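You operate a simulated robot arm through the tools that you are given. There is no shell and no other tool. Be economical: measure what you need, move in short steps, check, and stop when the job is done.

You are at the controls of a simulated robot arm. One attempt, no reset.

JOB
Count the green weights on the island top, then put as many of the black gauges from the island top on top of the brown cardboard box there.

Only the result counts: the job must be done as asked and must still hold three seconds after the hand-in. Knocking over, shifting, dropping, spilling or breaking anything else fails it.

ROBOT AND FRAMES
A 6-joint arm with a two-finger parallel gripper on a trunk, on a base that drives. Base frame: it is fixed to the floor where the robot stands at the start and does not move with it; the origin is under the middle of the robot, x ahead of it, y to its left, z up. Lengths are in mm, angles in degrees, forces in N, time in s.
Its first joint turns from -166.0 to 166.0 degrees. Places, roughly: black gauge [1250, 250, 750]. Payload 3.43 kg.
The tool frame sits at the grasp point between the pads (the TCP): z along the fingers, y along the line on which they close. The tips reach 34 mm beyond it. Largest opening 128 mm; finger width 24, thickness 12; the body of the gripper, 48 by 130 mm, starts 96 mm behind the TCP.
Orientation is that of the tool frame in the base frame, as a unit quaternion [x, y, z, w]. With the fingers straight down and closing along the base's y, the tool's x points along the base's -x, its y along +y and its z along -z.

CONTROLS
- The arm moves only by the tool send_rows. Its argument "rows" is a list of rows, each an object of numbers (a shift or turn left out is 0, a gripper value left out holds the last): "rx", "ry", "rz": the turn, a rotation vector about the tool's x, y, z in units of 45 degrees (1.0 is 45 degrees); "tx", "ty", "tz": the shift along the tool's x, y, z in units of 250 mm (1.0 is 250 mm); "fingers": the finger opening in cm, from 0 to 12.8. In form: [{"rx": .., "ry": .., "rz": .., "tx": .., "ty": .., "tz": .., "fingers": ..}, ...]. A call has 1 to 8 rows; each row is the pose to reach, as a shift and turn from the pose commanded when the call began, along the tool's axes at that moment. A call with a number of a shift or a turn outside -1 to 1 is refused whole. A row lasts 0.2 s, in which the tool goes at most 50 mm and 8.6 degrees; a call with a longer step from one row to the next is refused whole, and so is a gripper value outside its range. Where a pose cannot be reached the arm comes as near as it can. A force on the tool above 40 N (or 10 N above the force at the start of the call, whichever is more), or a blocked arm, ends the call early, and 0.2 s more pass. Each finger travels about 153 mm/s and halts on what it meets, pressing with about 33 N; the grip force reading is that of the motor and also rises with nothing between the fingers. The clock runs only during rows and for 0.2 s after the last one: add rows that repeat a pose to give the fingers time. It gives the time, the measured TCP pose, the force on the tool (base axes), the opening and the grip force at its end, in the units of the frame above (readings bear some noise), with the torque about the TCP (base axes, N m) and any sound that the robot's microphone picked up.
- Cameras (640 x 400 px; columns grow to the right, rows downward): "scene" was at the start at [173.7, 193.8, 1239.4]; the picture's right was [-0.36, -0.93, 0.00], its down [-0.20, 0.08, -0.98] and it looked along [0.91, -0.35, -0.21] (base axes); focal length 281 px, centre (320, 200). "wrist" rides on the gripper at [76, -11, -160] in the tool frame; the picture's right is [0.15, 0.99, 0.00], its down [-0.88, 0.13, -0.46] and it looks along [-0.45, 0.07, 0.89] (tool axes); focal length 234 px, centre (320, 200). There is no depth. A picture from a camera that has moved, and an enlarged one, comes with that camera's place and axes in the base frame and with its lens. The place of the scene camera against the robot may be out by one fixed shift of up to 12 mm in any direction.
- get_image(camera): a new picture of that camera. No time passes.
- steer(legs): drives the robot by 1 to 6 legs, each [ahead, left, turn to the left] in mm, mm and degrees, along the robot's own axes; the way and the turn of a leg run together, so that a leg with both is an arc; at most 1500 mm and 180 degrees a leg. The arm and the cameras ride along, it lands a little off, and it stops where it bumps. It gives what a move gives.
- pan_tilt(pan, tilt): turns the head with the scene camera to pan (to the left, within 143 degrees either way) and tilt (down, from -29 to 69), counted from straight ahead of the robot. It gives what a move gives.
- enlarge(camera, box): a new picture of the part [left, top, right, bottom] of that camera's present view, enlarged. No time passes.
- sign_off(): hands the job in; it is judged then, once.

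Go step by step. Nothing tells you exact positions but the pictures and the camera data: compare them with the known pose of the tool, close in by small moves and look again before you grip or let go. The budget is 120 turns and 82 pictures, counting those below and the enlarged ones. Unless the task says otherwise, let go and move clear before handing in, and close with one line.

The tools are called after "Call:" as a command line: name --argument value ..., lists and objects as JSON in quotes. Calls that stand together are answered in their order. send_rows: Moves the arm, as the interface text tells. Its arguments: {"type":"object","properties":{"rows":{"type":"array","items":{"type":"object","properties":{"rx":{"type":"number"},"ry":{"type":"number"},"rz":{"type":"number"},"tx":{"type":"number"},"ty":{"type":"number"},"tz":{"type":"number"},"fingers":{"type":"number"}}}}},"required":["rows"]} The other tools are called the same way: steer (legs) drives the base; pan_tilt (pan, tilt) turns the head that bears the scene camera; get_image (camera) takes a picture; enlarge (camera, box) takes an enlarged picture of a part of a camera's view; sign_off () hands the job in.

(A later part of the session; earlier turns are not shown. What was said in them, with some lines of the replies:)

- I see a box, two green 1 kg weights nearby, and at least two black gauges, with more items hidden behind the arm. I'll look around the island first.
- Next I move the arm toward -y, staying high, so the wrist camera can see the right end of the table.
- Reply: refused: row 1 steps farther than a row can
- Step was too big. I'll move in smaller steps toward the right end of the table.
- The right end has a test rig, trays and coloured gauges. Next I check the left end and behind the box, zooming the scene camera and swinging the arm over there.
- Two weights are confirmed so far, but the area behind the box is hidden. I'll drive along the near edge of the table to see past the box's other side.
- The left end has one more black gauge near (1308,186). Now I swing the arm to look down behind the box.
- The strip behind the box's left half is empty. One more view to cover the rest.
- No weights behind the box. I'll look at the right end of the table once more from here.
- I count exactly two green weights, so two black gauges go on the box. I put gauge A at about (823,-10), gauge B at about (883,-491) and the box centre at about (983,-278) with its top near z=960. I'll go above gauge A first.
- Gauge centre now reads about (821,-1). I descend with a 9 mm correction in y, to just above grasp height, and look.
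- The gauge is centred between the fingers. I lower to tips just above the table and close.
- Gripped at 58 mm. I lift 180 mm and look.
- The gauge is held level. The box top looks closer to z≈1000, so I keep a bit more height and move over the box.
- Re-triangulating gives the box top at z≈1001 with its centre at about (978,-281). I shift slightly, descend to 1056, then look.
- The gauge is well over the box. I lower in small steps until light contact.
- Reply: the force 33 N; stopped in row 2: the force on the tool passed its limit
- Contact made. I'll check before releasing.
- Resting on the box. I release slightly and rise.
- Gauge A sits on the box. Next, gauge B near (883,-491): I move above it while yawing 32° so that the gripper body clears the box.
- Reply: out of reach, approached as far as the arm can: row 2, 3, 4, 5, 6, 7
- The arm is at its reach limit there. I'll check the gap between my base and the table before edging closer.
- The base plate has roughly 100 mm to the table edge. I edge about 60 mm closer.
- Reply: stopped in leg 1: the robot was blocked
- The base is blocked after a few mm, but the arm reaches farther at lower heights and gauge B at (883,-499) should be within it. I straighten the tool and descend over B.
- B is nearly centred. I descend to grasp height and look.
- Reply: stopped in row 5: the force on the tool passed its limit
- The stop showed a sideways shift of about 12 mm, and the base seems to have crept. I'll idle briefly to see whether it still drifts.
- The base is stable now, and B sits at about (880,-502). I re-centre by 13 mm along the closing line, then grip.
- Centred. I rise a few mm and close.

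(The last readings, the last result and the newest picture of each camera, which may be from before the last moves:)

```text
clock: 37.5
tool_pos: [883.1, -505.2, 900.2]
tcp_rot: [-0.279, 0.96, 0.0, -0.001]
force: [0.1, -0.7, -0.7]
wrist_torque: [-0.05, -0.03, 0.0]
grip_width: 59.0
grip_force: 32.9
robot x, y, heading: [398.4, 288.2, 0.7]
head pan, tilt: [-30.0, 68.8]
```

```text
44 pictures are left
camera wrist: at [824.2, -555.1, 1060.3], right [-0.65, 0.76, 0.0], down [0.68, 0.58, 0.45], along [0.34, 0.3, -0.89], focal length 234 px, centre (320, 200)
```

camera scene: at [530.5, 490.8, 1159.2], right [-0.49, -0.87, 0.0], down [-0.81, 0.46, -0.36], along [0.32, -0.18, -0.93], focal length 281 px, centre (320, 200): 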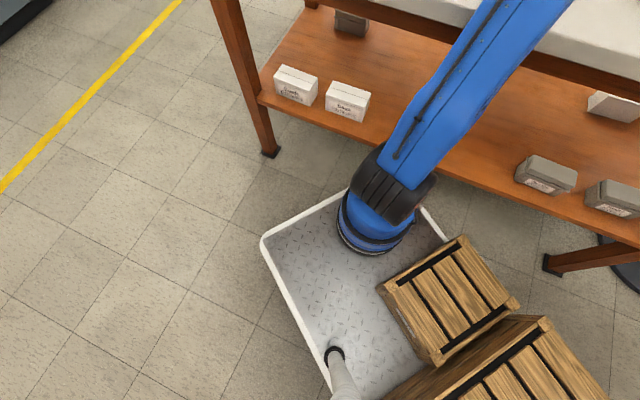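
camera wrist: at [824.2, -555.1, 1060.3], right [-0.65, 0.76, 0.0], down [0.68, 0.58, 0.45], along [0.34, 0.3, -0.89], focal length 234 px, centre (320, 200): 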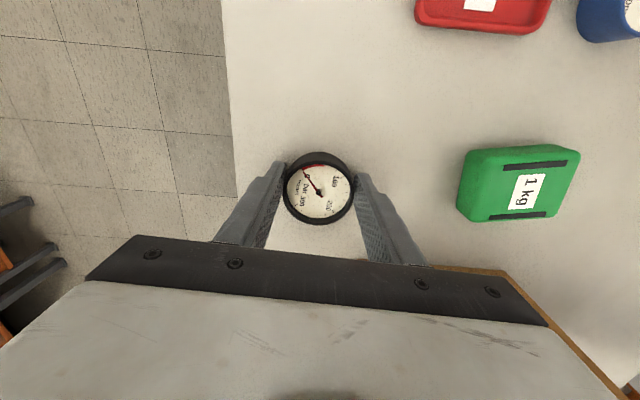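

Gripped. I lift vertically to about z=1000.

Call:
send_rows --rows '[{"tz": -0.06}, {"tz": -0.18}, {"tz": -0.3}, {"tz": -0.4}]'

Call:
send_rows --rows '[{"ty": 0.12, "tz": -0.08}, {"ty": 0.24, "tz": -0.16}, {"ty": 0.36, "tz": -0.24}, {"ty": 0.44, "tz": -0.34}, {"ty": 0.48, "tz": -0.42}]'

Call:
get_image --camera "wrist"

```text
clock: 38.5
tool_pos: [878.8, -495.1, 1010.4]
tcp_rot: [-0.278, 0.961, -0.005, 0.0]
force: [-0.5, 0.5, -1.0]
wrist_torque: [-0.01, 0.01, 0.0]
grip_width: 58.5
grip_force: 32.4
robot x, y, heading: [397.7, 294.0, 0.7]
head pan, tilt: [-30.0, 68.8]
```

```text
clock: 39.7
tool_pos: [819.6, -403.2, 1106.2]
tcp_rot: [-0.279, 0.96, 0.001, -0.002]
force: [0.8, 0.7, -0.7]
wrist_torque: [0.04, 0.01, 0.01]
grip_width: 58.7
grip_force: 32.8
robot x, y, heading: [397.1, 287.7, 0.4]
head pan, tilt: [-30.0, 68.8]
```

```text
43 pictures are left
camera wrist: at [761.0, -454.0, 1264.7], right [-0.65, 0.76, 0.0], down [0.68, 0.58, 0.45], along [0.34, 0.3, -0.89], focal length 234 px, centre (320, 200)
```

wrist: 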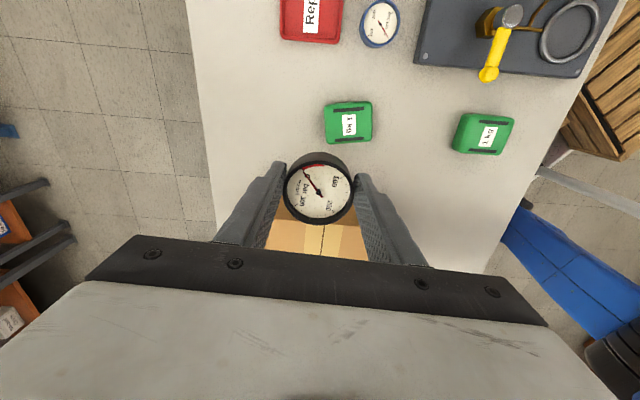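

Now I move over the box's free half, at about (932,-311).

Call:
send_rows --rows '[{"tx": -0.15, "ty": 0.02}, {"tx": -0.3, "ty": 0.04}, {"tx": -0.45, "ty": 0.06}, {"tx": -0.575, "ty": 0.072}, {"tx": -0.575, "ty": 0.072}]'

Call:
get_image --camera "wrist"

```text
clock: 40.9
tool_pos: [931.2, -311.9, 1105.1]
tcp_rot: [-0.279, 0.96, 0.0, -0.002]
force: [-0.3, 0.7, -0.4]
wrist_torque: [0.01, 0.02, 0.0]
grip_width: 58.8
grip_force: 32.8
robot x, y, heading: [401.1, 287.9, 0.7]
head pan, tilt: [-30.0, 68.8]
```

```text
42 pictures are left
camera wrist: at [873.2, -362.0, 1265.4], right [-0.65, 0.76, 0.0], down [0.68, 0.58, 0.45], along [0.34, 0.3, -0.89], focal length 234 px, centre (320, 200)
```

wrist: 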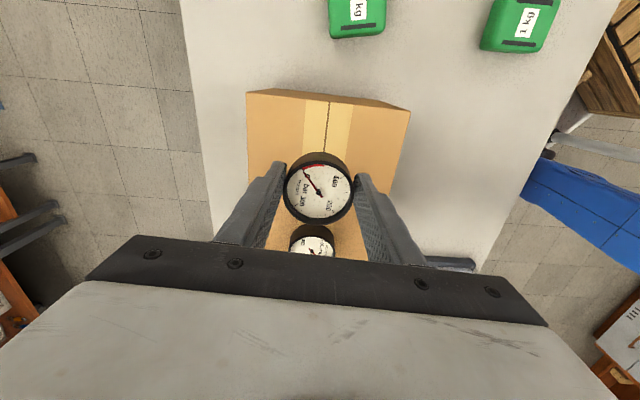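

Gauge A is visible ahead and there's room. I descend carefully.

Call:
send_rows --rows '[{"tz": 0.1}, {"tz": 0.18}, {"tz": 0.2}, {"tz": 0.216}, {"tz": 0.228}]'

Call:
get_image --camera "wrist"

```text
clock: 42.1
tool_pos: [930.8, -311.0, 1049.1]
tcp_rot: [-0.278, 0.961, -0.002, 0.0]
force: [5.8, -6.1, 20.6]
wrist_torque: [0.17, -0.13, -0.07]
grip_width: 58.6
grip_force: 32.7
robot x, y, heading: [397.4, 291.3, 0.4]
head pan, tilt: [-30.0, 68.8]
```

```text
41 pictures are left
camera wrist: at [872.4, -360.9, 1210.2], right [-0.65, 0.76, 0.0], down [0.67, 0.58, 0.45], along [0.35, 0.29, -0.89], focal length 234 px, centre (320, 200)
```

wrist: 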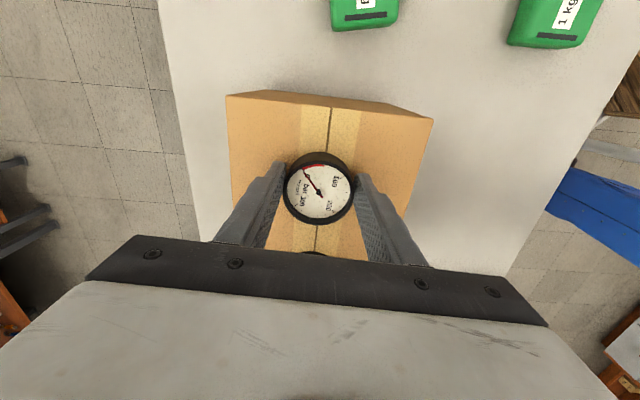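

In contact with about 20 N, flat on the box. I release and rise.

Call:
send_rows --rows '[{"fingers": 7.0}, {"fingers": 8.5}, {"fingers": 9.0}, {"fingers": 9.0, "tz": -0.08}, {"fingers": 9.0, "tz": -0.22}, {"fingers": 9.0, "tz": -0.36}]'

Call:
send_rows --rows '[{"ty": 0.12, "tx": 0.12}, {"ty": 0.24, "tx": 0.24}, {"ty": 0.36, "tx": 0.36}, {"ty": 0.48, "tx": 0.48}]'

Call:
get_image --camera "wrist"

Call:
pan_tilt --pan -50 --tilt 25

Call:
get_image --camera "scene"

```text
clock: 43.5
tool_pos: [931.1, -310.7, 1136.6]
tcp_rot: [-0.278, 0.961, 0.002, -0.002]
force: [-0.2, 0.0, 0.2]
wrist_torque: [0.0, -0.01, 0.0]
grip_width: 90.0
grip_force: 0.1
robot x, y, heading: [402.9, 287.0, 0.5]
head pan, tilt: [-30.0, 68.8]
```

```text
clock: 44.5
tool_pos: [767.8, -274.3, 1138.9]
tcp_rot: [-0.278, 0.961, 0.001, -0.001]
force: [1.1, -1.5, -0.7]
wrist_torque: [0.08, 0.02, 0.01]
grip_width: 89.7
grip_force: 0.0
robot x, y, heading: [398.2, 288.3, 0.8]
head pan, tilt: [-30.0, 68.8]
```

```text
40 pictures are left
camera wrist: at [707.8, -324.9, 1298.8], right [-0.65, 0.76, 0.0], down [0.68, 0.58, 0.45], along [0.34, 0.3, -0.89], focal length 234 px, centre (320, 200)
```

wrist: 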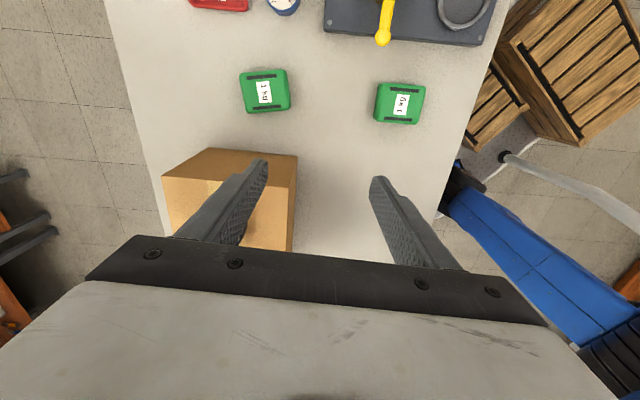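

```text
clock: 45.6
tool_pos: [766.1, -275.6, 1140.0]
tcp_rot: [-0.278, 0.961, 0.001, -0.001]
force: [0.3, 0.3, -0.1]
wrist_torque: [0.0, -0.01, -0.03]
grip_width: 90.1
grip_force: 0.1
robot x, y, heading: [394.5, 290.6, 0.6]
head pan, tilt: [-50.0, 25.0]
```

```text
39 pictures are left
camera scene: at [543.4, 446.2, 1218.7], right [-0.76, -0.65, 0.0], down [-0.28, 0.32, -0.91], along [0.59, -0.69, -0.42], focal length 281 px, centre (320, 200)
```

scene: 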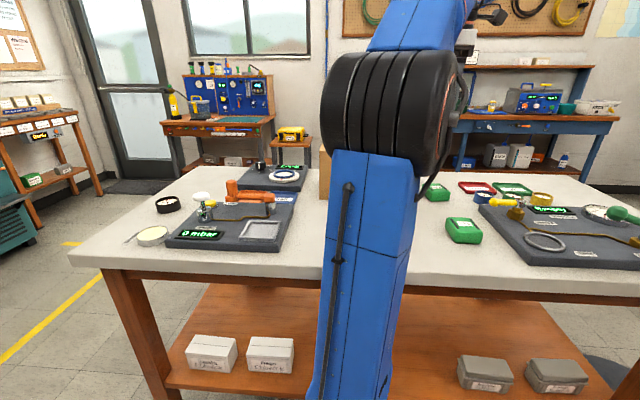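

I swing the arm aside for a clear scene view of the box.

Call:
send_rows --rows '[{"tx": 0.18, "ty": -0.02}, {"tx": 0.36, "ty": -0.04}, {"tx": 0.54, "ty": -0.05}, {"tx": 0.72, "ty": -0.06}, {"tx": 0.85, "ty": -0.08}]'

Call:
get_image --camera "scene"

Call:
enlarge --camera "scene" --box '[240, 130, 440, 255]'

```text
clock: 46.8
tool_pos: [597.0, -402.8, 1136.3]
tcp_rot: [-0.278, 0.961, -0.002, -0.002]
force: [0.3, 0.9, 0.7]
wrist_torque: [-0.09, 0.0, -0.02]
grip_width: 90.0
grip_force: 0.2
out of reach, approached as far as the arm can: row 5
robot x, y, heading: [398.8, 289.0, 0.6]
head pan, tilt: [-50.0, 25.0]
```

```text
38 pictures are left
camera scene: at [543.4, 446.4, 1218.8], right [-0.76, -0.65, 0.0], down [-0.27, 0.32, -0.91], along [0.59, -0.69, -0.42], focal length 281 px, centre (320, 200)
```

scene: 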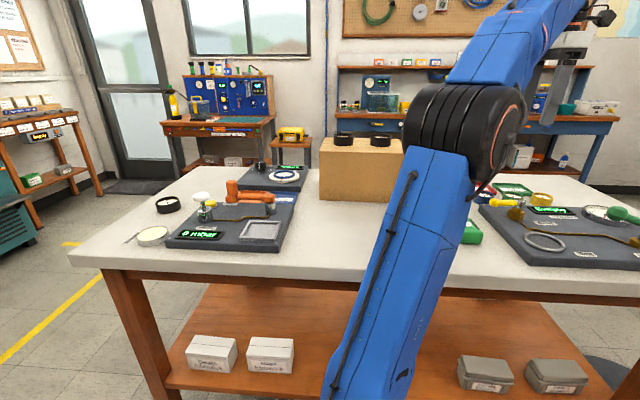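

```text
3.20 times, centred on (340, 192) of scene
camera zoom: at [543.4, 446.4, 1218.8], right [-0.76, -0.65, 0.0], down [-0.27, 0.32, -0.91], along [0.59, -0.69, -0.42], focal length 900 px, centre (256, 224)
```

zoom: 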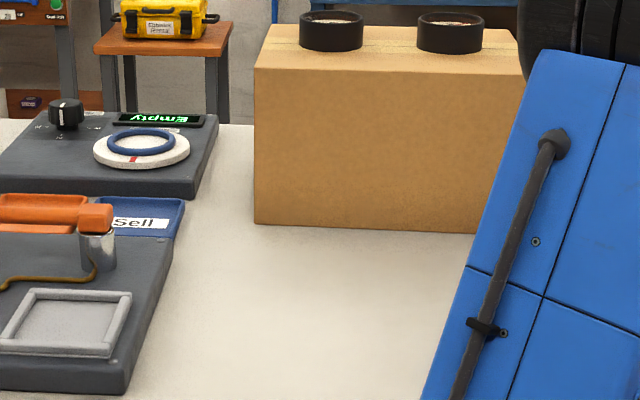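

Both black gauges stand flat on the box, the arm is clear and the other items look undisturbed, so I hand in.

Call:
sign_off

```text
The job is handed in.
```

I counted two green weights on the island top, so I put two black gauges on top of the cardboard box; both were standing flat there when I handed in.
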